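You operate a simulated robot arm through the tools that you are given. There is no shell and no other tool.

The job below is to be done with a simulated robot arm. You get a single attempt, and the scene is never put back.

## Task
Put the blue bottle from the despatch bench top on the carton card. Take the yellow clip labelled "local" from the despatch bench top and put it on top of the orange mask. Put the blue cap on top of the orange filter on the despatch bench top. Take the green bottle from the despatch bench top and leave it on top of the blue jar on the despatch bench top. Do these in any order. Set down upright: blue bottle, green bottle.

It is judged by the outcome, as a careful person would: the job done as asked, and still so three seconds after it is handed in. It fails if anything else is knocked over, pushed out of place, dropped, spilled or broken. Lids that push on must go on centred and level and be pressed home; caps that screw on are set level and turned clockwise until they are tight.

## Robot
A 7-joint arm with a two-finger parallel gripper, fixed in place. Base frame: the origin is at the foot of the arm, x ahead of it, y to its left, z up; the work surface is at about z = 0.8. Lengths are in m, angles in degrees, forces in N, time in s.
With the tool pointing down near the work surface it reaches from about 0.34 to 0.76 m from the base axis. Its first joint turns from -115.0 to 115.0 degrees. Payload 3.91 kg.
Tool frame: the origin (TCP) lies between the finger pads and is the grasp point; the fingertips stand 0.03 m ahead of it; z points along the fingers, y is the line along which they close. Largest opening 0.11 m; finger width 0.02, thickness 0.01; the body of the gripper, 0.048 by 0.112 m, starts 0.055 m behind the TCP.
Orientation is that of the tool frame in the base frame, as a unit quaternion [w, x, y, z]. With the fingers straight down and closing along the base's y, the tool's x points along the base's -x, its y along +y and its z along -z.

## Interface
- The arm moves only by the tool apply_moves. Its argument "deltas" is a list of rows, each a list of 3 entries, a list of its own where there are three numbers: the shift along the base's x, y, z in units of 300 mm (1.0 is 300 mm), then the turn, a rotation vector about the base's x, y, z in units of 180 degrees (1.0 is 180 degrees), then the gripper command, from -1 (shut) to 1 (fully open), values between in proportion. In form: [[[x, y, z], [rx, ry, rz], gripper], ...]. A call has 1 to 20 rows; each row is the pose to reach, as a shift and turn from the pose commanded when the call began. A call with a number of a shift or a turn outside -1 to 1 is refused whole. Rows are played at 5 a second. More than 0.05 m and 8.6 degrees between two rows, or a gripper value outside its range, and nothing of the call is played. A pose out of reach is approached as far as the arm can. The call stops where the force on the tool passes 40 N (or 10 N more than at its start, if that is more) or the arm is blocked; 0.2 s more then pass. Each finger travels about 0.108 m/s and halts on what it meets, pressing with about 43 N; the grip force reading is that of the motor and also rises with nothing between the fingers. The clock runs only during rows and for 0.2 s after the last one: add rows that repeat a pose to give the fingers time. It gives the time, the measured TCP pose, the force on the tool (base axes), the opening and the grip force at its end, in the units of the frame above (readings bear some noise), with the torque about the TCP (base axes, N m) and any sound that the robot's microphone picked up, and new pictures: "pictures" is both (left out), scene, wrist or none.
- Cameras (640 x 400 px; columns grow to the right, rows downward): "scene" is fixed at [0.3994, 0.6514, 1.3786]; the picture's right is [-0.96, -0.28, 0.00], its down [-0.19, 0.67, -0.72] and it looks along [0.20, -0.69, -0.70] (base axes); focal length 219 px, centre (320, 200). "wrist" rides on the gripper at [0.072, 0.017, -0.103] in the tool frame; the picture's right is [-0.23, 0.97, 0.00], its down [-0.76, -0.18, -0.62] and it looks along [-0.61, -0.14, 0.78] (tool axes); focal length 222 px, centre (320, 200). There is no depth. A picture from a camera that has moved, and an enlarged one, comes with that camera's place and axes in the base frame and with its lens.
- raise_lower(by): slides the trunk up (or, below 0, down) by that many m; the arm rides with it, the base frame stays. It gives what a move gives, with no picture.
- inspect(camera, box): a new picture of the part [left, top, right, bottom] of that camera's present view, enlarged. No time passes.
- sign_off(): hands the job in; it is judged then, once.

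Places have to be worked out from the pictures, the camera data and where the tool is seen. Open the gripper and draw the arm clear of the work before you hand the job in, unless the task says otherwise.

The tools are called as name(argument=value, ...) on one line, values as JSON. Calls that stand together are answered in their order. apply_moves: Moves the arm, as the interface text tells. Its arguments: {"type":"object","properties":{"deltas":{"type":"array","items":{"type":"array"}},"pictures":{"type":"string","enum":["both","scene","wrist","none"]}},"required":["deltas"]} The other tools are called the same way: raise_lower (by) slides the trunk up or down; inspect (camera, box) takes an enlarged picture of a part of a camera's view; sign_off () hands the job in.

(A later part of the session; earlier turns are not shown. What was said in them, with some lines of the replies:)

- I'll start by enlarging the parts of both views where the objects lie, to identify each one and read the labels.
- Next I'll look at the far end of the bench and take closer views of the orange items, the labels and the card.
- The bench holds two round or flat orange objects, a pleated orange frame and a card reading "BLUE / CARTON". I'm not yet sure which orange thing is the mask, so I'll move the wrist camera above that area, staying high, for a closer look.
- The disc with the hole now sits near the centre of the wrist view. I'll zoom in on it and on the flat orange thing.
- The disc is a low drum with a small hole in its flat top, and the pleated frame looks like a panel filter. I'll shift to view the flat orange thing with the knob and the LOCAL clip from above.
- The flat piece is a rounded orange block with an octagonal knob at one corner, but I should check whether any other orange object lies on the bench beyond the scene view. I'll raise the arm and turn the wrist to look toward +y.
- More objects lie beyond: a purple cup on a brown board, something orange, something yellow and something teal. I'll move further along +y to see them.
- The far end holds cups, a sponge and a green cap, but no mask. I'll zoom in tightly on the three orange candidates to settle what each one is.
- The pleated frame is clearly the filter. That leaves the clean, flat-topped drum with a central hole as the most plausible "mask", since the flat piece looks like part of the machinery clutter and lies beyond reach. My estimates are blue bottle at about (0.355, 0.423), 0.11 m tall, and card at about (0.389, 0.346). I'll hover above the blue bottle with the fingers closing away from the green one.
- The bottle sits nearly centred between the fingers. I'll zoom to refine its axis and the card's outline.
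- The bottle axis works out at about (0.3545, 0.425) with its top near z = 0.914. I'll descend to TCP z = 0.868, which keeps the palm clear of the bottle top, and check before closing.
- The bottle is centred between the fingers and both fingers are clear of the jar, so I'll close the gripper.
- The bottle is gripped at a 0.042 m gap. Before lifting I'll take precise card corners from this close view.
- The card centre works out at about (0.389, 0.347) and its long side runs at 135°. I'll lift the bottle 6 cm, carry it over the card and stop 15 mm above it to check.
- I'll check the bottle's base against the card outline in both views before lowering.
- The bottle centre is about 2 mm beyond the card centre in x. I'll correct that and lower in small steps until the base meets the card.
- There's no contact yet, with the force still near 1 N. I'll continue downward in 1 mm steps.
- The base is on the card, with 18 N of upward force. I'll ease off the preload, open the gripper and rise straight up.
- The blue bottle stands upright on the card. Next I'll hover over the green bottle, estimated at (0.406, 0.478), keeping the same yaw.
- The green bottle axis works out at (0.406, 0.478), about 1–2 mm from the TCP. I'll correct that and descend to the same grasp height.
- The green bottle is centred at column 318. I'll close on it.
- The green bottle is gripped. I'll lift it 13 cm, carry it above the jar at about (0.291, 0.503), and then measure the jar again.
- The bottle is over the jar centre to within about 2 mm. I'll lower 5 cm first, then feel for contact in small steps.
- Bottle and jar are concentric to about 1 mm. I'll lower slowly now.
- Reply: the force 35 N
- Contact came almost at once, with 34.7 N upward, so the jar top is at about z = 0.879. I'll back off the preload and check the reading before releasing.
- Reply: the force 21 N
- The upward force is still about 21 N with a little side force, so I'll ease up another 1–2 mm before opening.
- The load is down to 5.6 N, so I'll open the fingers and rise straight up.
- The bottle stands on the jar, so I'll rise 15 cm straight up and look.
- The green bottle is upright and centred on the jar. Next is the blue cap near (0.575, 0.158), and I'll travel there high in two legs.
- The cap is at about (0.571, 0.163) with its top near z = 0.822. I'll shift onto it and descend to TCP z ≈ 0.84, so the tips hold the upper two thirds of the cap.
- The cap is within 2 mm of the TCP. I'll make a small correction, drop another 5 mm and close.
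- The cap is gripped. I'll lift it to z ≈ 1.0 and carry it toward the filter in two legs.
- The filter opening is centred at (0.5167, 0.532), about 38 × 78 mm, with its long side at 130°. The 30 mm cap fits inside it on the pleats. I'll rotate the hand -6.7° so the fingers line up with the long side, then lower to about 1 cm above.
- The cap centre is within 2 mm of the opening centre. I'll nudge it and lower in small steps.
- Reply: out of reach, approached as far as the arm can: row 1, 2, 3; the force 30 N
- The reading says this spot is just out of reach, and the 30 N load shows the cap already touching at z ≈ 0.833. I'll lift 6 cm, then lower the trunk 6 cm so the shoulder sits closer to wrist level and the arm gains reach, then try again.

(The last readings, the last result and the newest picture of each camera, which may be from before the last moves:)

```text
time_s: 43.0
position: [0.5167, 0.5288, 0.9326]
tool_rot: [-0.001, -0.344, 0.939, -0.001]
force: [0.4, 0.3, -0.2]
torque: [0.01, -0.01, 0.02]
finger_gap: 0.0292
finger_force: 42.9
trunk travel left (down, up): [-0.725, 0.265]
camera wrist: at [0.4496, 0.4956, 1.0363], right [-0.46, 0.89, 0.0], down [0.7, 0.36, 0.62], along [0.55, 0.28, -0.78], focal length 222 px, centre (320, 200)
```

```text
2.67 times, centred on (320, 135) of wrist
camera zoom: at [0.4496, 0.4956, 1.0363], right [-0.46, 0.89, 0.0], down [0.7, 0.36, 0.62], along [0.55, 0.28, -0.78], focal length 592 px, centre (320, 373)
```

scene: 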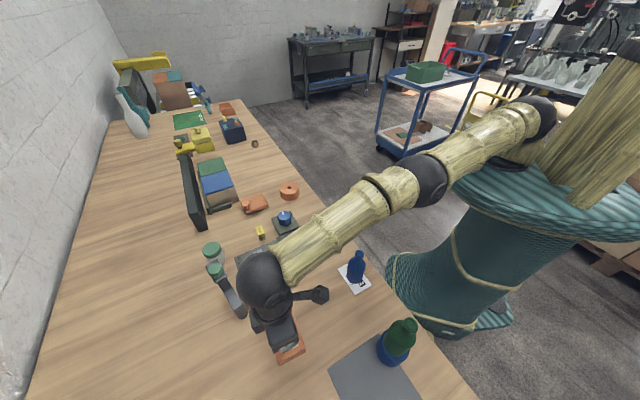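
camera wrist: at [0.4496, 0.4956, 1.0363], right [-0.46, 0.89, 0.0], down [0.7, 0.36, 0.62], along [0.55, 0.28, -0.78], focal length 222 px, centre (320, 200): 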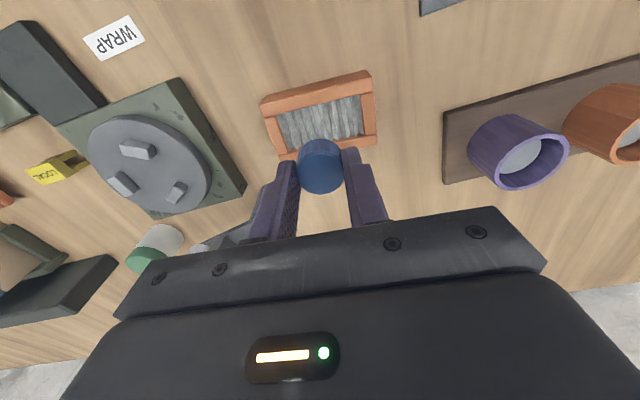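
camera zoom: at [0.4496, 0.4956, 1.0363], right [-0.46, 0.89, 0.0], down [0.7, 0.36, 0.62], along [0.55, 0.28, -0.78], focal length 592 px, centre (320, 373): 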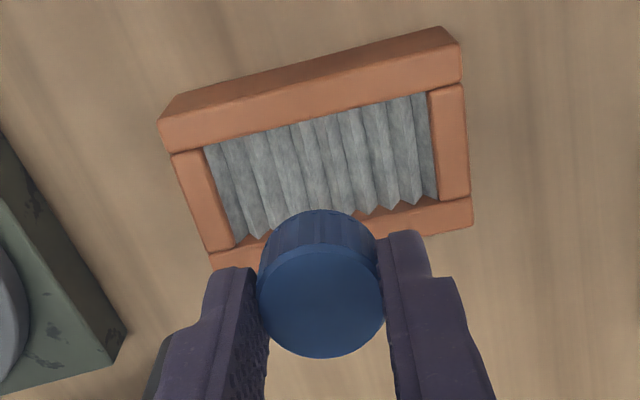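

The filter centre is confirmed at (0.517, 0.532), and the contact torque was near zero, so the cap had landed flat. I'll lower the trunk 5 cm, which still leaves the cap about 1 cm above the filter.

raise_lower(by=-0.05)

```text
time_s: 43.9
position: [0.516, 0.5282, 0.8826]
tool_rot: [0.001, -0.344, 0.939, 0.0]
force: [0.1, 0.0, 0.4]
torque: [0.03, -0.04, 0.01]
finger_gap: 0.0291
finger_force: 43.2
trunk travel left (down, up): [-0.675, 0.315]
```

The TCP is now at z = 0.8826. I'll shift about (+2, +4) mm to centre the cap, lower to just above contact and check that the pose is actually reached.

apply_moves(deltas=[[[0.0077, 0.014, 0], [0, 0, 0], -1], [[0.0077, 0.014, -0.015], [0, 0, 0], -1], [[0.0077, 0.014, -0.027], [0, 0, 0], -1], [[0.0077, 0.014, -0.027], [0, 0, 0], -1]], pictures="wrist")

inspect(camera="wrist", box=[230, 80, 410, 230])

```text
time_s: 44.9
position: [0.5194, 0.5323, 0.8757]
tool_rot: [0.001, -0.346, 0.938, 0.0]
force: [-0.3, -0.1, -1.1]
torque: [0.01, 0.0, 0.02]
finger_gap: 0.0291
finger_force: 42.9
trunk travel left (down, up): [-0.675, 0.315]
camera wrist: at [0.4521, 0.4996, 0.9789], right [-0.46, 0.89, 0.0], down [0.7, 0.36, 0.62], along [0.55, 0.28, -0.78], focal length 222 px, centre (320, 200)
```

wrist: 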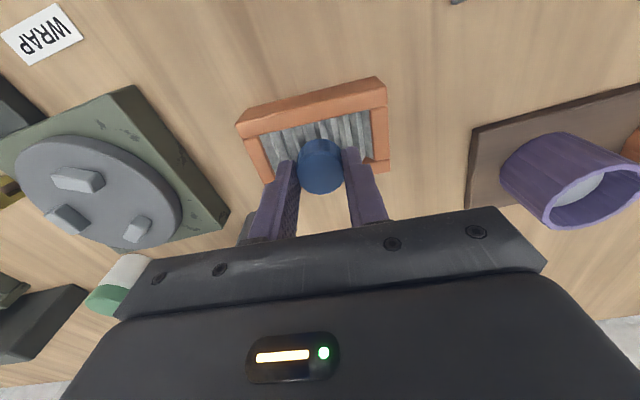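

```text
2.67 times, centred on (320, 155) of wrist
camera zoom: at [0.4521, 0.4996, 0.9789], right [-0.46, 0.89, 0.0], down [0.7, 0.36, 0.62], along [0.55, 0.28, -0.78], focal length 592 px, centre (320, 320)
```

zoom: 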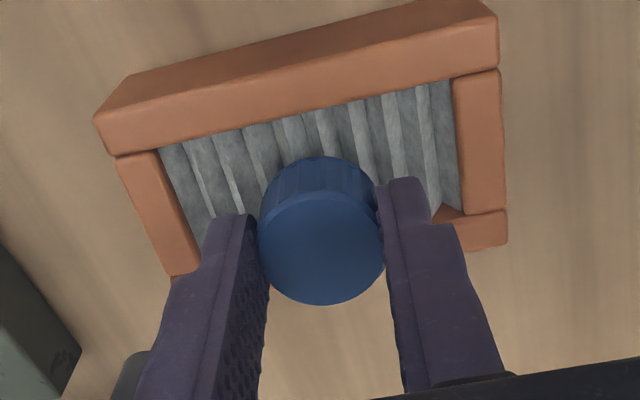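

The pose is reached and the cap is about 2 mm past centre, so I'll trim that back and lower gently to contact.

apply_moves(deltas=[[[-0.003, -0.005, -0.006], [0, 0, 0], -1], [[-0.003, -0.005, -0.012], [0, 0, 0], -1], [[-0.003, -0.005, -0.016], [0, 0, 0], -1], [[-0.003, -0.005, -0.016], [0, 0, 0], -1]], pictures="none")

```text
time_s: 45.9
position: [0.5172, 0.5325, 0.8715]
tool_rot: [0.002, -0.346, 0.938, 0.0]
force: [0.8, 1.3, 5.1]
torque: [0.03, -0.07, 0.02]
finger_gap: 0.0293
finger_force: 43.6
trunk travel left (down, up): [-0.675, 0.315]
```

Contact is at 5 N and level, at the same height as before. I'll open slightly and rise straight up.

apply_moves(deltas=[[[0, 0, 0], [0, 0, 0], -0.3], [[0, 0, 0], [0, 0, 0], 0.0], [[0, 0, 0], [0, 0, 0], 0.1], [[0, 0, 0.02], [0, 0, 0], 0.1], [[0, 0, 0.08], [0, 0, 0], 0.1], [[0, 0, 0.2], [0, 0, 0], 0.3], [[0, 0, 0.32], [0, 0, 0], 1], [[0, 0, 0.4], [0, 0, 0], 1], [[0, 0, 0.4], [0, 0, 0], 1]], pictures="both")

inspect(camera="wrist", box=[250, 50, 400, 180])

inspect(camera="scene", box=[240, 290, 340, 380])

```text
time_s: 47.9
position: [0.5129, 0.5267, 0.991]
tool_rot: [0.0, -0.345, 0.939, 0.0]
force: [-0.6, 0.5, 0.2]
torque: [-0.01, -0.02, 0.0]
finger_gap: 0.1098
finger_force: 0.0
out of reach, approached as far as the arm can: row 8, 9
trunk travel left (down, up): [-0.675, 0.315]
camera wrist: at [0.4466, 0.4942, 1.0945], right [-0.46, 0.89, 0.0], down [0.7, 0.36, 0.62], along [0.55, 0.28, -0.78], focal length 222 px, centre (320, 200)
```

scene: 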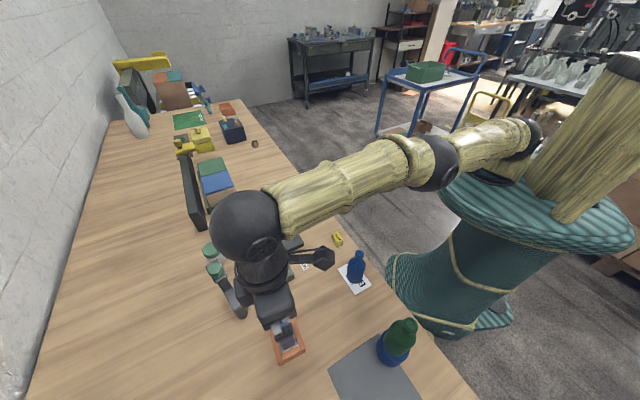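
wrist: 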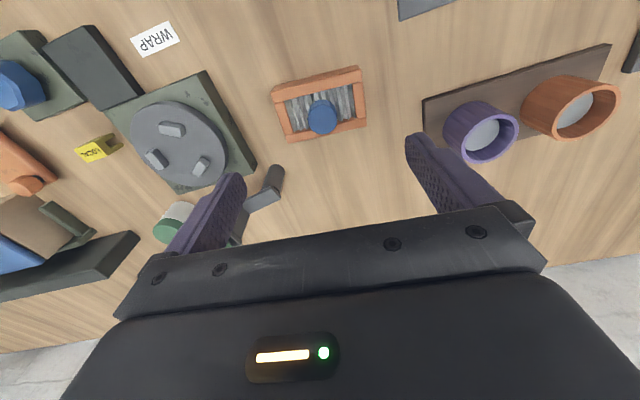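

```text
3.08 times, centred on (325, 115) of wrist
camera zoom: at [0.4466, 0.4942, 1.0945], right [-0.46, 0.89, 0.0], down [0.7, 0.36, 0.62], along [0.55, 0.28, -0.78], focal length 684 px, centre (305, 462)
```

zoom: 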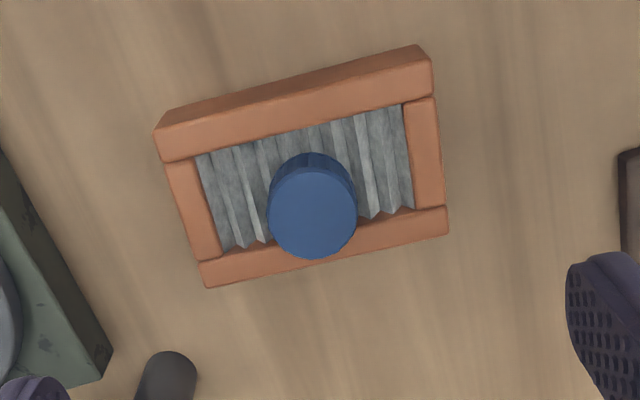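

```text
4.44 times, centred on (290, 335) of scene
camera zoom: at [0.3994, 0.6514, 1.3786], right [-0.96, -0.28, 0.0], down [-0.19, 0.67, -0.72], along [0.2, -0.69, -0.7], focal length 975 px, centre (453, -400)
```

zoom: 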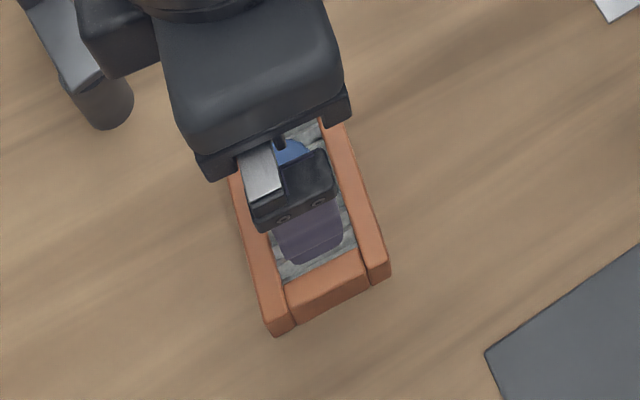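

The cap sits on the filter. Next is the LOCAL clip, estimated at (0.701, 0.291), about 38 × 23 mm with its long axis at 140°. At r ≈ 0.76 it will need a slight outward tilt. First I'll move to a point short of it, at height, and turn the fingers to close along 140°.

apply_moves(deltas=[[[0.04, -0.09, 0.0], [0, 0, 0.008], 1], [[0.08, -0.18, 0.0], [0, 0, 0.016], 1], [[0.12, -0.28, 0.0], [0, 0, 0.024], 1], [[0.17, -0.38, 0.0], [0, 0, 0.032], 1], [[0.22, -0.48, 0.0], [0, 0, 0.04], 1], [[0.28, -0.58, 0.0], [0, 0, 0.048], 1], [[0.34, -0.68, 0.0], [0, 0, 0.0533], 1], [[0.4, -0.78, -0.03], [0, 0, 0.0533], 0.6], [[0.44, -0.856, -0.06], [0, 0, 0.0533], 0.27], [[0.44, -0.856, -0.1], [0, 0, 0.0533], 0.27], [[0.44, -0.856, -0.1], [0, 0, 0.0533], 0.27]], pictures="both")

inspect(camera="wrist", box=[240, 80, 420, 220])

inspect(camera="scene", box=[250, 295, 330, 370])

```text
time_s: 50.3
position: [0.6466, 0.2716, 0.9608]
tool_rot: [-0.001, -0.422, 0.907, 0.0]
force: [0.2, 0.9, -0.1]
torque: [0.01, 0.0, 0.03]
finger_gap: 0.0699
finger_force: 0.1
trunk travel left (down, up): [-0.675, 0.315]
camera wrist: at [0.5859, 0.2273, 1.0644], right [-0.6, 0.8, 0.0], down [0.63, 0.47, 0.62], along [0.5, 0.37, -0.78], focal length 222 px, centre (320, 200)
```

scene: 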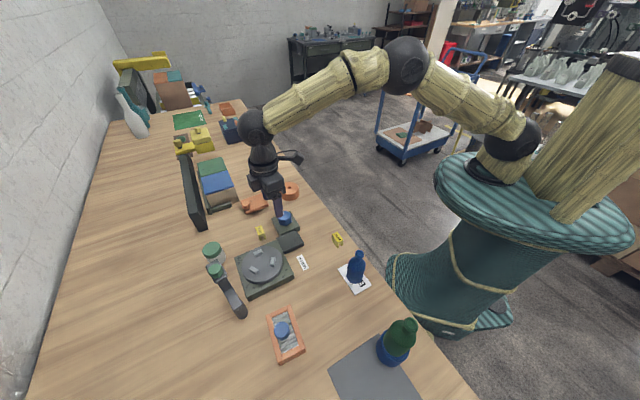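
wrist: 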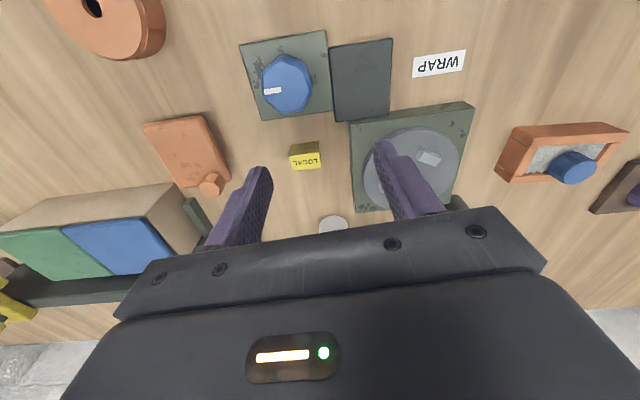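

```text
2.86 times, centred on (330, 150) of wrist
camera zoom: at [0.5859, 0.2273, 1.0644], right [-0.6, 0.8, 0.0], down [0.63, 0.47, 0.62], along [0.5, 0.37, -0.78], focal length 635 px, centre (291, 343)
```

zoom: 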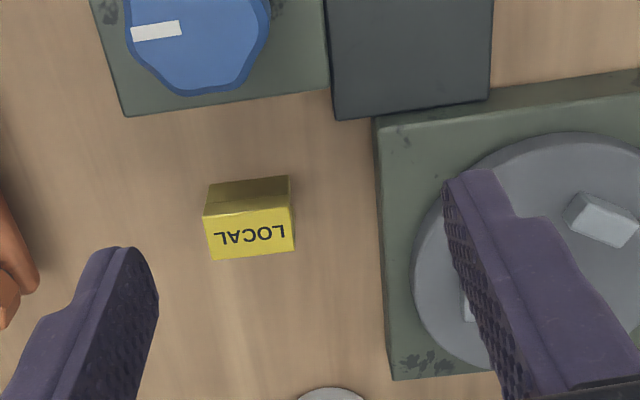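

```text
5.33 times, centred on (290, 332) of scene
camera zoom: at [0.3994, 0.6514, 1.3786], right [-0.96, -0.28, 0.0], down [-0.19, 0.67, -0.72], along [0.2, -0.69, -0.7], focal length 1170 px, centre (480, -507)
```

zoom: 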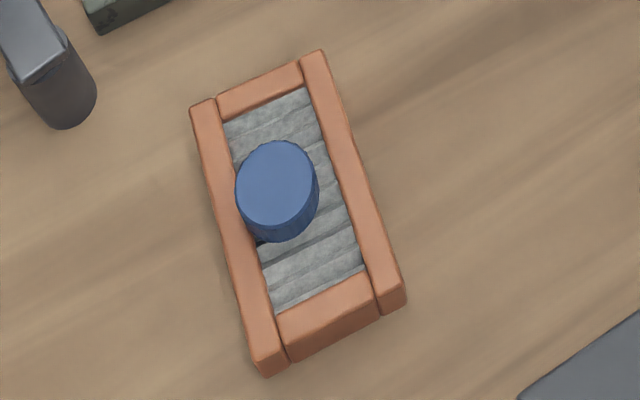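

The cap rests well on the filter. The clip centre refines to (0.699, 0.291) with its top at z ≈ 0.83 and its long axis at 136°. I'll move above it with 8° of outward tilt about the closing axis and the fingers partly open, so they stay clear of the turntable base.

apply_moves(deltas=[[[0.04, 0.015, -0.03], [0.008, -0.0075, -0.0055], 0.09], [[0.09, 0.03, -0.06], [0.0165, -0.015, -0.011], 0.09], [[0.135, 0.05, -0.09], [0.025, -0.0225, -0.0167], 0.09], [[0.177, 0.065, -0.12], [0.0331, -0.0298, -0.0222], 0.09], [[0.177, 0.065, -0.12], [0.0331, -0.0298, -0.0222], 0.09]], pictures="both")

inspect(camera="wrist", box=[230, 60, 410, 220])

```text
time_s: 51.5
position: [0.7006, 0.2905, 0.9243]
tool_rot: [0.065, -0.389, 0.919, 0.027]
force: [-0.1, -0.3, -0.9]
torque: [-0.01, 0.01, -0.01]
finger_gap: 0.0601
finger_force: 0.1
trunk travel left (down, up): [-0.675, 0.315]
camera wrist: at [0.6272, 0.2413, 1.0171], right [-0.54, 0.84, 0.03], down [0.59, 0.36, 0.72], along [0.6, 0.41, -0.69], focal length 222 px, centre (320, 200)
```

scene: 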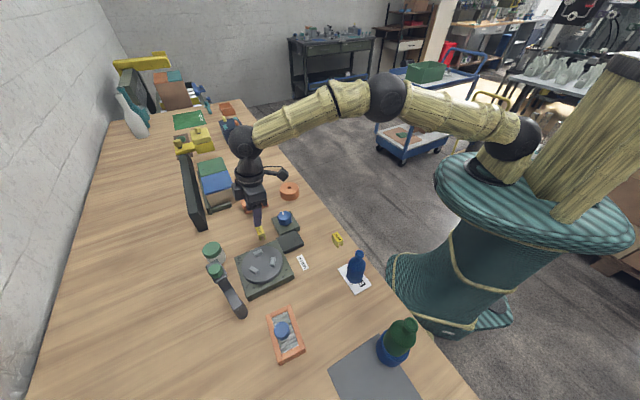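
wrist: 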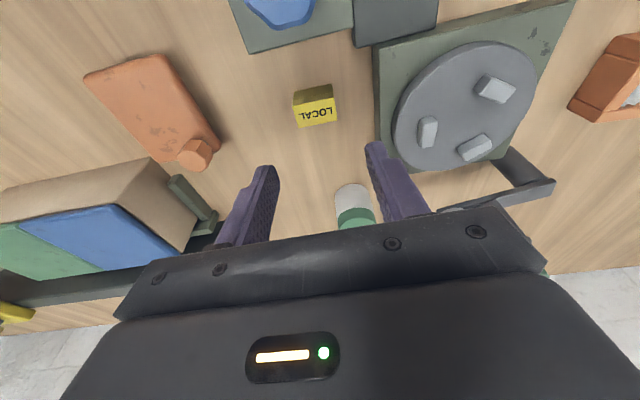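

```text
2.50 times, centred on (320, 140) of wrist
camera zoom: at [0.6272, 0.2413, 1.0171], right [-0.54, 0.84, 0.03], down [0.59, 0.36, 0.72], along [0.6, 0.41, -0.69], focal length 555 px, centre (320, 350)
```

zoom: 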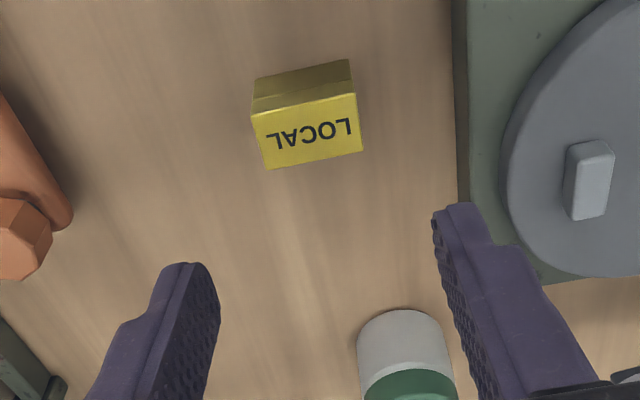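

The tilted pose is reached and the clip centre (0.6997, 0.2908) is right under the TCP. I'll descend to z ≈ 0.842, offset 3 mm inward to allow for the tilt.

apply_moves(deltas=[[[-0.008, -0.007, -0.08], [0, 0, 0], 0.09], [[-0.008, -0.007, -0.16], [0, 0, 0], 0.09], [[-0.008, -0.007, -0.23], [0, 0, 0], 0.09], [[-0.008, -0.007, -0.273], [0, 0, 0], 0.09], [[-0.008, -0.007, -0.273], [0, 0, 0], 0.09]], pictures="wrist")

inspect(camera="wrist", box=[230, 80, 410, 220])

inspect(camera="scene", box=[220, 180, 310, 260])

```text
time_s: 52.7
position: [0.6983, 0.2897, 0.8424]
tool_rot: [0.065, -0.389, 0.918, 0.027]
force: [0.1, 0.0, 0.4]
torque: [-0.03, -0.02, -0.01]
finger_gap: 0.06
finger_force: 0.0
trunk travel left (down, up): [-0.675, 0.315]
camera wrist: at [0.6256, 0.2403, 0.9342], right [-0.54, 0.84, 0.03], down [0.59, 0.36, 0.72], along [0.6, 0.41, -0.69], focal length 222 px, centre (320, 200)
```

wrist: 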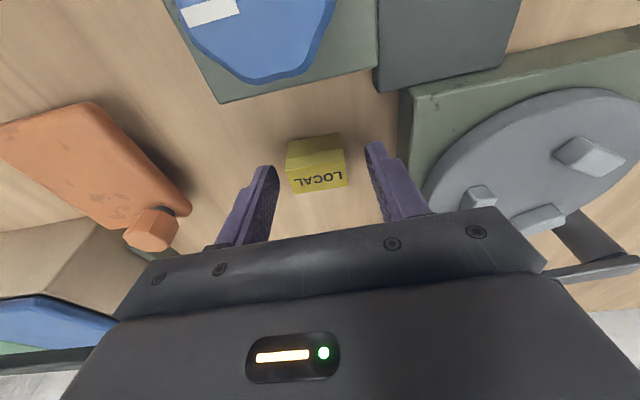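

```text
2.86 times, centred on (320, 150) of wrist
camera zoom: at [0.6256, 0.2403, 0.9342], right [-0.54, 0.84, 0.03], down [0.59, 0.36, 0.72], along [0.6, 0.41, -0.69], focal length 635 px, centre (320, 343)
```

zoom: 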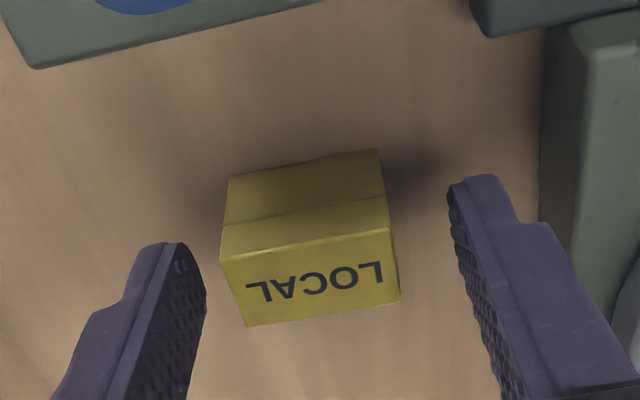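

```text
5.00 times, centred on (265, 220) of scene
camera zoom: at [0.3994, 0.6514, 1.3786], right [-0.96, -0.28, 0.0], down [-0.19, 0.67, -0.72], along [0.2, -0.69, -0.7], focal length 1097 px, centre (595, 100)
```

zoom: 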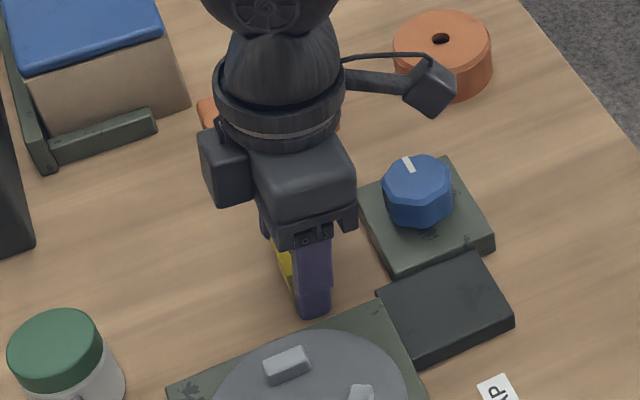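

The clip lies between the fingers about 2 mm to one side, so I'll make a small lateral correction and close.

apply_moves(deltas=[[[0.004, -0.005, 0], [0, 0, 0], 0.09], [[0.004, -0.005, 0], [0, 0, 0], -0.1], [[0.004, -0.005, 0], [0, 0, 0], -0.4], [[0.004, -0.005, 0], [0, 0, 0], -1], [[0.004, -0.005, 0], [0, 0, 0], -1], [[0.004, -0.005, 0], [0, 0, 0], -1]], pictures="wrist")

inspect(camera="wrist", box=[230, 80, 410, 220])

```text
time_s: 54.1
position: [0.6985, 0.2884, 0.8414]
tool_rot: [0.064, -0.389, 0.918, 0.028]
force: [0.2, -0.5, -0.5]
torque: [0.04, 0.0, 0.0]
finger_gap: 0.0346
finger_force: 42.9
trunk travel left (down, up): [-0.675, 0.315]
camera wrist: at [0.6268, 0.2385, 0.9343], right [-0.54, 0.84, 0.03], down [0.59, 0.36, 0.72], along [0.6, 0.41, -0.69], focal length 222 px, centre (320, 200)
```

wrist: 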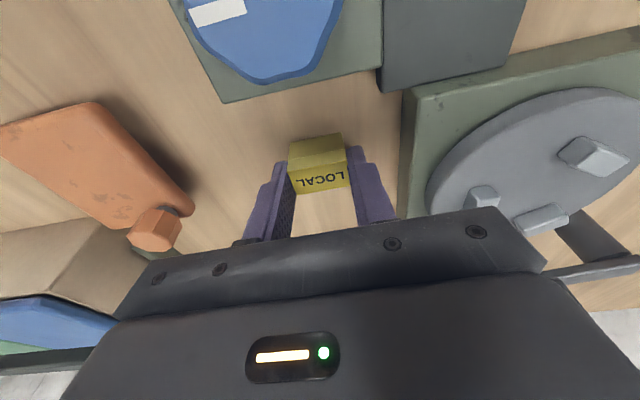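

```text
2.86 times, centred on (320, 150) of wrist
camera zoom: at [0.6268, 0.2385, 0.9343], right [-0.54, 0.84, 0.03], down [0.59, 0.36, 0.72], along [0.6, 0.41, -0.69], focal length 635 px, centre (320, 343)
```

zoom: 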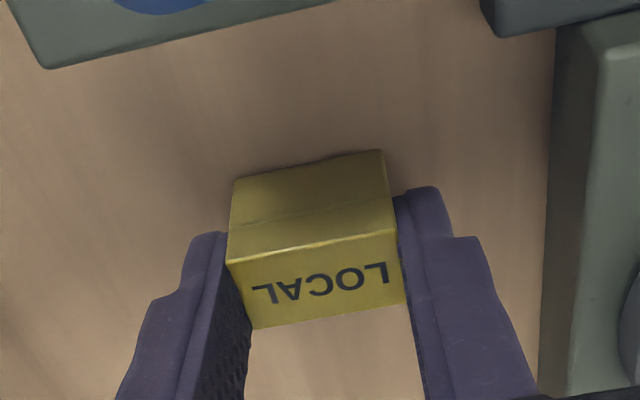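

The clip is gripped at 0.0346 m, which matches its length. I'll lift it 10 cm and carry it above the orange drum at (0.6866, 0.079), keeping the same tilt so the clip stays level.

apply_moves(deltas=[[[0, 0, 0.1], [0, 0, 0], -1], [[0, 0, 0.22], [0, 0, 0], -1], [[0, 0, 0.34], [0, 0, 0], -1], [[-0.005, -0.1, 0.34], [0, 0, 0], -1], [[-0.015, -0.22, 0.34], [0, 0, 0], -1], [[-0.025, -0.34, 0.34], [0, 0, 0], -1], [[-0.035, -0.46, 0.34], [0, 0, 0], -1], [[-0.04, -0.58, 0.34], [0, 0, 0], -1], [[-0.049, -0.705, 0.34], [0, 0, 0], -1], [[-0.049, -0.705, 0.24], [0, 0, 0], -1], [[-0.049, -0.705, 0.24], [0, 0, 0], -1]], pictures="both")

inspect(camera="wrist", box=[220, 50, 420, 220])

inspect(camera="scene", box=[250, 150, 330, 220])

```text
time_s: 56.5
position: [0.6838, 0.0756, 0.914]
tool_rot: [0.063, -0.389, 0.919, 0.027]
force: [0.7, -0.3, -0.8]
torque: [0.04, -0.04, -0.02]
finger_gap: 0.0347
finger_force: 42.7
trunk travel left (down, up): [-0.675, 0.315]
camera wrist: at [0.6114, 0.0262, 1.0064], right [-0.54, 0.84, 0.03], down [0.59, 0.36, 0.72], along [0.59, 0.41, -0.69], focal length 222 px, centre (320, 200)
```

scene: 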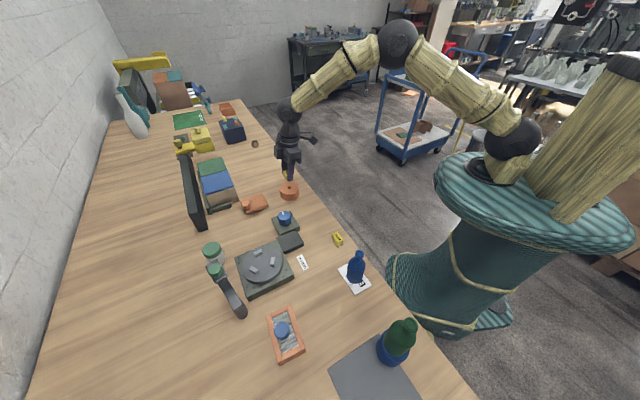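
wrist: 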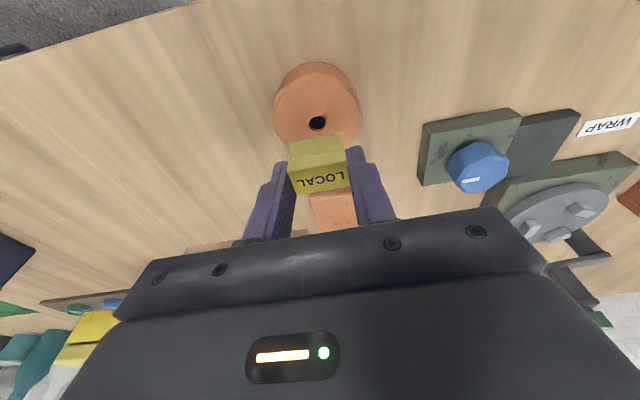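

```text
2.35 times, centred on (320, 135) of wrist
camera zoom: at [0.6114, 0.0262, 1.0064], right [-0.54, 0.84, 0.03], down [0.59, 0.36, 0.72], along [0.59, 0.41, -0.69], focal length 523 px, centre (320, 353)
```

zoom: 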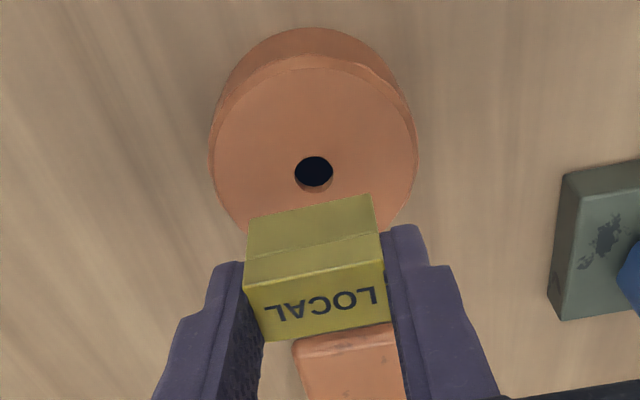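

```text
5.71 times, centred on (290, 185) of scene
camera zoom: at [0.3994, 0.6514, 1.3786], right [-0.96, -0.28, 0.0], down [-0.19, 0.67, -0.72], along [0.2, -0.69, -0.7], focal length 1254 px, centre (491, 286)
```

zoom: 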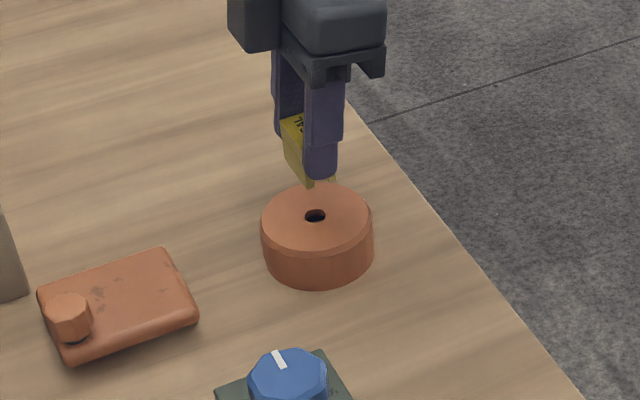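

The clip centre (0.686, 0.078) lines up with the drum centre (0.686, 0.0785). I'll lower to about 1 cm above the drum top and look again.

apply_moves(deltas=[[[0, 0, -0.05], [0, 0, 0], -1], [[0, 0, -0.1], [0, 0, 0], -1], [[0, 0, -0.1], [0, 0, 0], -1]], pictures="wrist")

inspect(camera="wrist", box=[220, 60, 420, 220])

inspect(camera="scene", box=[265, 160, 315, 210])

```text
time_s: 57.3
position: [0.6841, 0.0761, 0.8847]
tool_rot: [0.063, -0.388, 0.919, 0.027]
force: [-0.7, 0.0, -0.4]
torque: [-0.01, -0.02, -0.02]
finger_gap: 0.0348
finger_force: 42.8
trunk travel left (down, up): [-0.675, 0.315]
camera wrist: at [0.6125, 0.0266, 0.9768], right [-0.54, 0.84, 0.03], down [0.59, 0.36, 0.72], along [0.6, 0.41, -0.69], focal length 222 px, centre (320, 200)
```

wrist: 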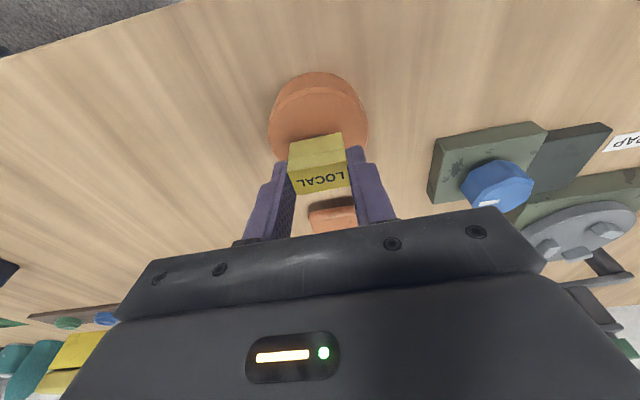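

```text
2.50 times, centred on (320, 140) of wrist
camera zoom: at [0.6125, 0.0266, 0.9768], right [-0.54, 0.84, 0.03], down [0.59, 0.36, 0.72], along [0.6, 0.41, -0.69], focal length 555 px, centre (320, 350)
```

zoom: 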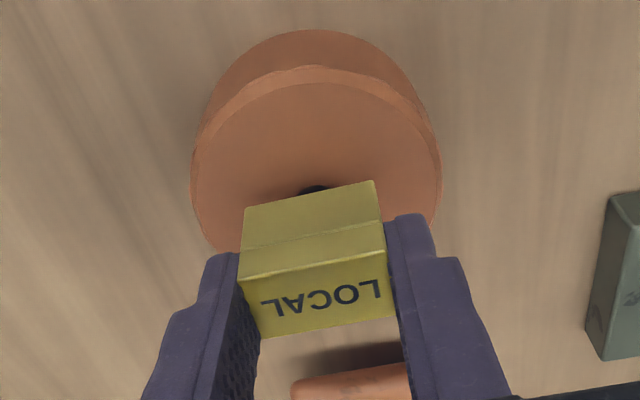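

```text
8.00 times, centred on (290, 185) of scene
camera zoom: at [0.3994, 0.6514, 1.3786], right [-0.96, -0.28, 0.0], down [-0.19, 0.67, -0.72], along [0.2, -0.69, -0.7], focal length 1755 px, centre (560, 320)
```

zoom: 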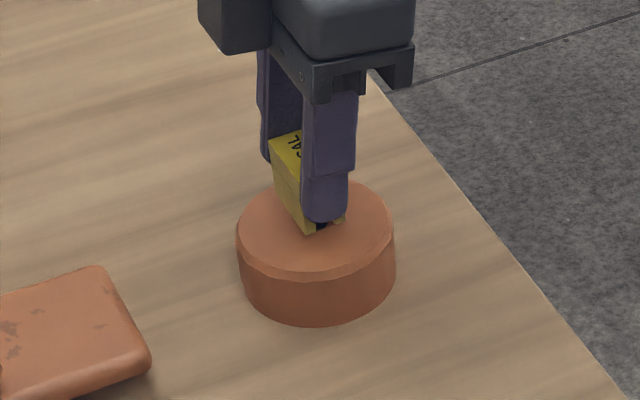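

The clip is centred over the drum's hole. I'll keep lowering in millimetre steps toward contact.

apply_moves(deltas=[[[0, 0, -0.01], [0, 0, 0], -1], [[0, 0, -0.018], [0, 0, 0], -1], [[0, 0, -0.023], [0, 0, 0], -1], [[0, 0, -0.023], [0, 0, 0], -1]], pictures="none")

```text
time_s: 58.3
position: [0.6837, 0.0767, 0.8788]
tool_rot: [0.065, -0.389, 0.919, 0.027]
force: [-0.1, -0.4, -0.8]
torque: [-0.01, 0.0, 0.03]
finger_gap: 0.0347
finger_force: 43.1
trunk travel left (down, up): [-0.675, 0.315]
```

No contact yet at z = 0.8788, so I'll continue down.

apply_moves(deltas=[[[0, 0, -0.004], [0, 0, 0], -1], [[0, 0, -0.008], [0, 0, 0], -1], [[0, 0, -0.012], [0, 0, 0], -1], [[0, 0, -0.012], [0, 0, 0], -1]], pictures="none")

```text
time_s: 59.3
position: [0.6843, 0.0766, 0.875]
tool_rot: [0.065, -0.389, 0.919, 0.027]
force: [1.5, 2.4, 6.7]
torque: [0.11, -0.06, -0.01]
finger_gap: 0.0351
finger_force: 43.5
trunk travel left (down, up): [-0.675, 0.315]
```

Contact is at 6.7 N and centred. I'll open a little and retreat along the tilted tool axis, so the fingers don't drag the clip.

apply_moves(deltas=[[[0, 0, 0], [0, 0, 0], -0.25], [[0, 0, 0], [0, 0, 0], -0.05], [[0, 0, 0], [0, 0, 0], 0.1], [[0, 0, 0], [0, 0, 0], 0.1]], pictures="wrist")

inspect(camera="wrist", box=[220, 60, 420, 220])

inspect(camera="scene", box=[265, 160, 315, 210])

```text
time_s: 60.3
position: [0.6842, 0.0771, 0.8749]
tool_rot: [0.064, -0.39, 0.918, 0.027]
force: [-1.3, 0.6, 0.0]
torque: [0.0, -0.01, -0.01]
finger_gap: 0.0605
finger_force: 0.0
trunk travel left (down, up): [-0.675, 0.315]
camera wrist: at [0.6115, 0.0262, 0.9668], right [-0.54, 0.84, 0.03], down [0.59, 0.36, 0.72], along [0.6, 0.41, -0.69], focal length 222 px, centre (320, 200)
```

wrist: 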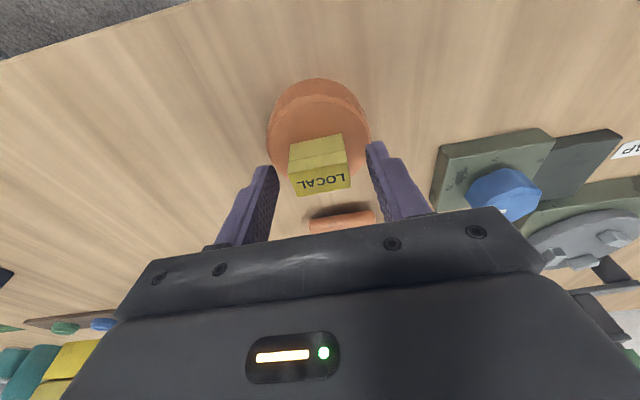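

```text
2.50 times, centred on (320, 140) of wrist
camera zoom: at [0.6115, 0.0262, 0.9668], right [-0.54, 0.84, 0.03], down [0.59, 0.36, 0.72], along [0.6, 0.41, -0.69], focal length 555 px, centre (320, 350)
```

zoom: 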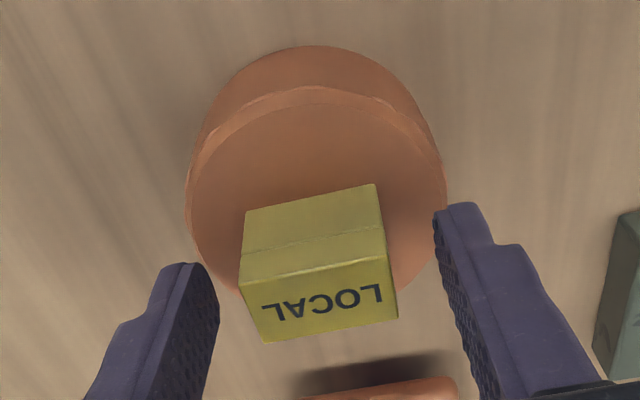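

```text
8.00 times, centred on (290, 185) of scene
camera zoom: at [0.3994, 0.6514, 1.3786], right [-0.96, -0.28, 0.0], down [-0.19, 0.67, -0.72], along [0.2, -0.69, -0.7], focal length 1755 px, centre (560, 320)
```

zoom: 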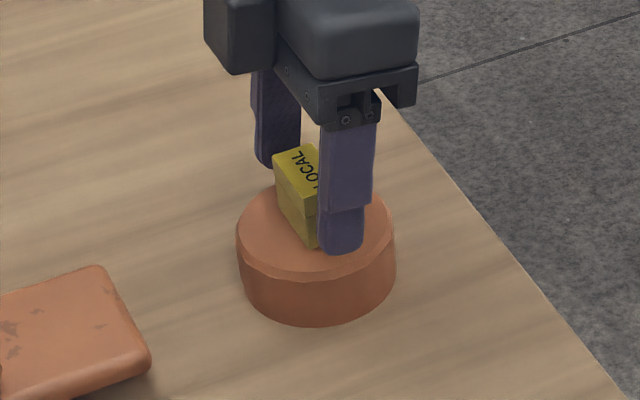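

The clip stands on the drum. I'll retreat 10 cm along the tool axis and take both views.

apply_moves(deltas=[[[-0.01, -0.01, 0.1], [0, 0, 0], 0.1], [[-0.02, -0.02, 0.2], [0, 0, 0], 0.1], [[-0.033, -0.033, 0.33], [0, 0, 0], 0.1], [[-0.13, -0.04, 0.45], [0, 0, 0], 0.3], [[-0.25, -0.04, 0.55], [0, 0, 0], 0.6], [[-0.38, -0.04, 0.6], [0, 0, 0], 1], [[-0.5, -0.04, 0.65], [0, 0, 0], 1], [[-0.5, -0.04, 0.65], [0, 0, 0], 1]], pictures="both")

inspect(camera="scene", box=[265, 165, 325, 215])

inspect(camera="scene", box=[250, 295, 330, 370])

inspect(camera="scene", box=[325, 240, 425, 380])

inspect(camera="wrist", box=[220, 20, 420, 220])

```text
time_s: 62.1
position: [0.5346, 0.0623, 1.0686]
tool_rot: [0.064, -0.389, 0.919, 0.028]
force: [0.0, 0.1, -0.2]
torque: [-0.01, -0.02, -0.01]
finger_gap: 0.1102
finger_force: 0.1
trunk travel left (down, up): [-0.675, 0.315]
camera wrist: at [0.462, 0.0128, 1.1607], right [-0.54, 0.84, 0.03], down [0.59, 0.36, 0.72], along [0.6, 0.41, -0.69], focal length 222 px, centre (320, 200)
```

scene: 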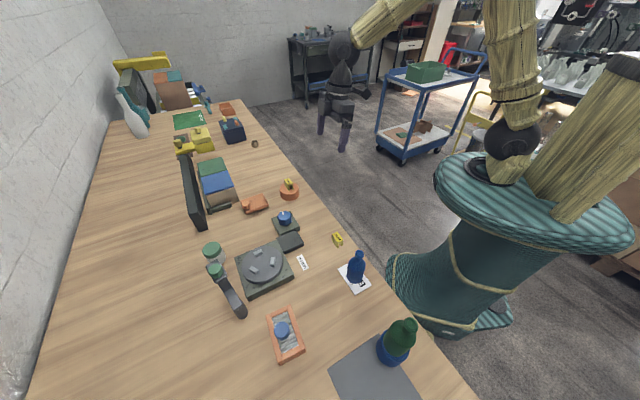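
wrist: 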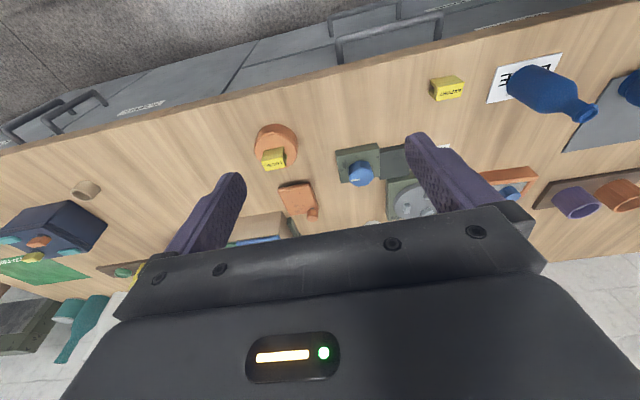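

```text
8.00 times, centred on (295, 190) of scene
camera zoom: at [0.3994, 0.6514, 1.3786], right [-0.96, -0.28, 0.0], down [-0.19, 0.67, -0.72], along [0.2, -0.69, -0.7], focal length 1755 px, centre (520, 280)
```

zoom: 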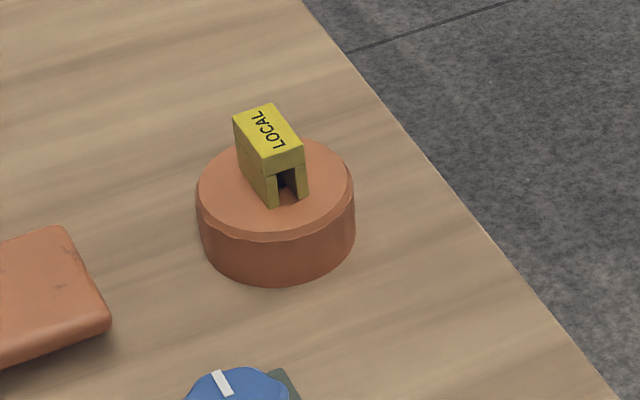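

```text
5.33 times, centred on (290, 332) of scene
camera zoom: at [0.3994, 0.6514, 1.3786], right [-0.96, -0.28, 0.0], down [-0.19, 0.67, -0.72], along [0.2, -0.69, -0.7], focal length 1170 px, centre (480, -507)
```

zoom: 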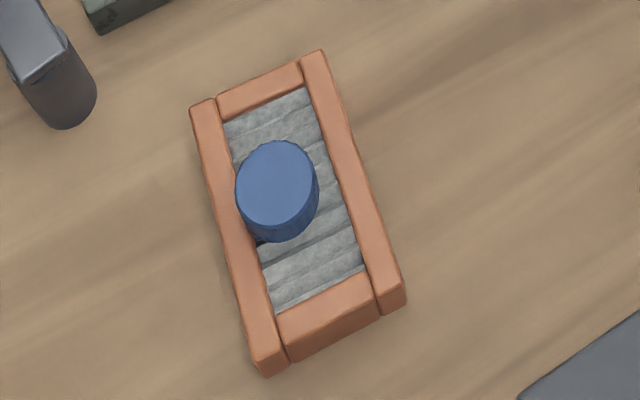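

```text
2.86 times, centred on (375, 310) of scene
camera zoom: at [0.3994, 0.6514, 1.3786], right [-0.96, -0.28, 0.0], down [-0.19, 0.67, -0.72], along [0.2, -0.69, -0.7], focal length 627 px, centre (163, -114)
```

zoom: 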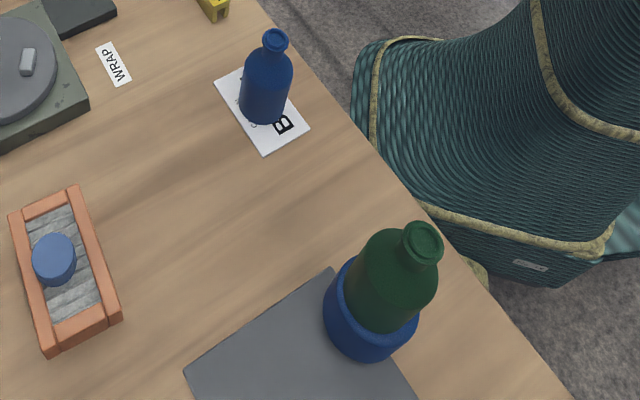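

```text
2.00 times, centred on (320, 120) of wrist
camera zoom: at [0.462, 0.0128, 1.1607], right [-0.54, 0.84, 0.03], down [0.59, 0.36, 0.72], along [0.6, 0.41, -0.69], focal length 444 px, centre (320, 360)
```

zoom: 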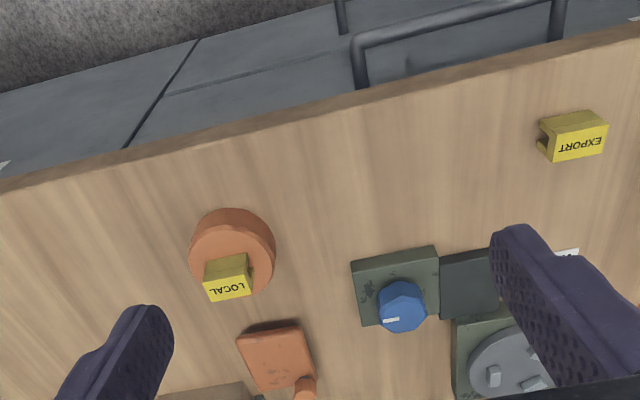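

All four placements look right from here. I'll take one closer look at the cap on the filter, the bottle on the card and the bottle on the jar to check that they're level and centred.

inspect(camera="scene", box=[264, 312, 304, 352])

inspect(camera="scene", box=[335, 245, 377, 297])

inspect(camera="scene", box=[370, 312, 425, 372])

```text
10.00 times, centred on (284, 332) of scene
camera zoom: at [0.3994, 0.6514, 1.3786], right [-0.96, -0.28, 0.0], down [-0.19, 0.67, -0.72], along [0.2, -0.69, -0.7], focal length 2194 px, centre (680, -1120)
```

zoom: 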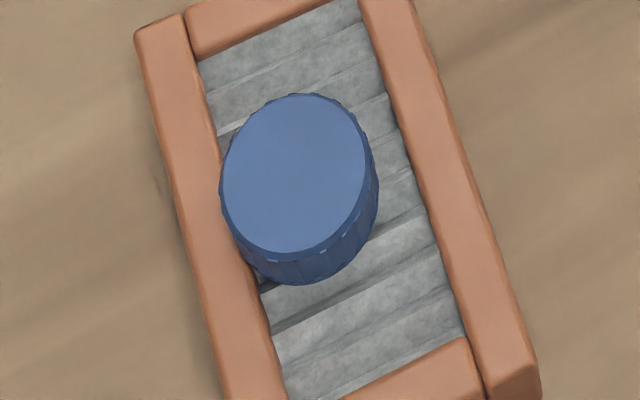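

```text
7.69 times, centred on (356, 271) of scene
camera zoom: at [0.3994, 0.6514, 1.3786], right [-0.96, -0.28, 0.0], down [-0.19, 0.67, -0.72], along [0.2, -0.69, -0.7], focal length 1688 px, centre (43, -346)
```

zoom: 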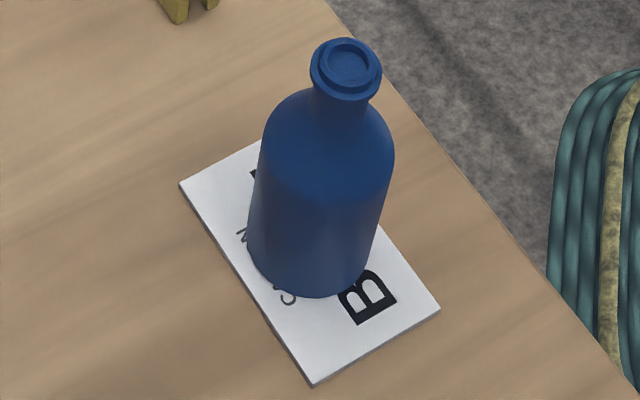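

```text
6.67 times, centred on (398, 342) of scene
camera zoom: at [0.3994, 0.6514, 1.3786], right [-0.96, -0.28, 0.0], down [-0.19, 0.67, -0.72], along [0.2, -0.69, -0.7], focal length 1463 px, centre (-197, -747)
```

zoom: 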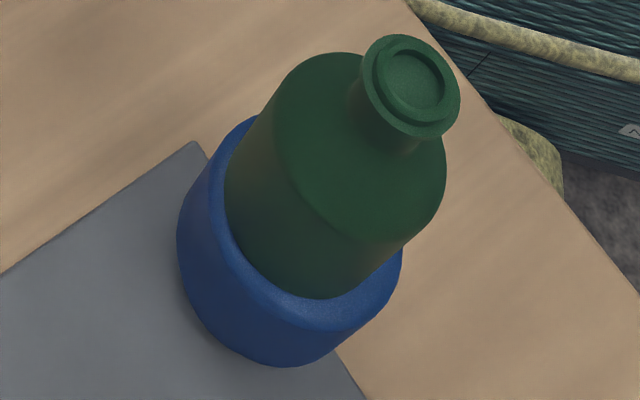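

The blue bottle is upright on the card, the green bottle is upright on the jar, the cap sits flat on the filter pleats, and the LOCAL clip stands on the orange drum. I'll draw the open arm a bit higher and further back before handing in.

apply_moves(deltas=[[[-0.08, 0, 0.1], [0, 0, 0], 1], [[-0.16, 0, 0.2], [0, 0, 0], 1], [[-0.24, 0, 0.3], [0, 0, 0], 1], [[-0.24, 0, 0.3], [0, 0, 0], 1]], pictures="scene")

```text
time_s: 63.1
position: [0.4608, 0.0613, 1.1577]
tool_rot: [0.064, -0.389, 0.919, 0.028]
force: [-0.4, 0.0, -0.2]
torque: [-0.02, 0.01, 0.0]
finger_gap: 0.1103
finger_force: 0.1
trunk travel left (down, up): [-0.675, 0.315]
```

scene: 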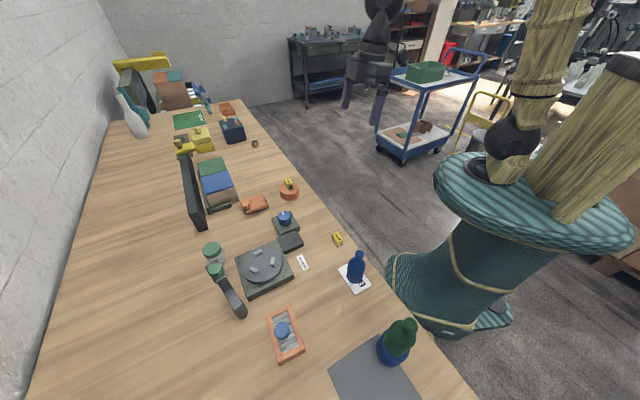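

The scene is steady, nothing else has moved, the gripper is open and the arm is clear of the bench. I'm handing the job in.

sign_off()

```text
The job is handed in.
```

I placed all four items and handed the job in, but I had to guess which object is the "orange mask". None of the orange objects looks like a mask.

- **Blue bottle:** it stands upright near the centre of the carton card.
- **Green bottle:** it stands upright on top of the blue jar, centred to within about 2 mm.
- **Blue cap:** it rests level on the pleats of the orange filter, about 2–4 mm off centre.
- **"Local" clip:** it stands upright on the flat top of the round orange drum with the small hole.

I chose the drum because the pleated orange frame is clearly the filter. The only other orange piece nearby, a flat block with a knob, looked like part of the bench equipment and lay beyond the arm's normal reach. If you meant a different object, the clip is in the wrong place.

In the last pictures nothing else had moved or fallen, the gripper was open and the arm was clear of the bench. I lowered the trunk 5 cm to reach the filter and left it there.
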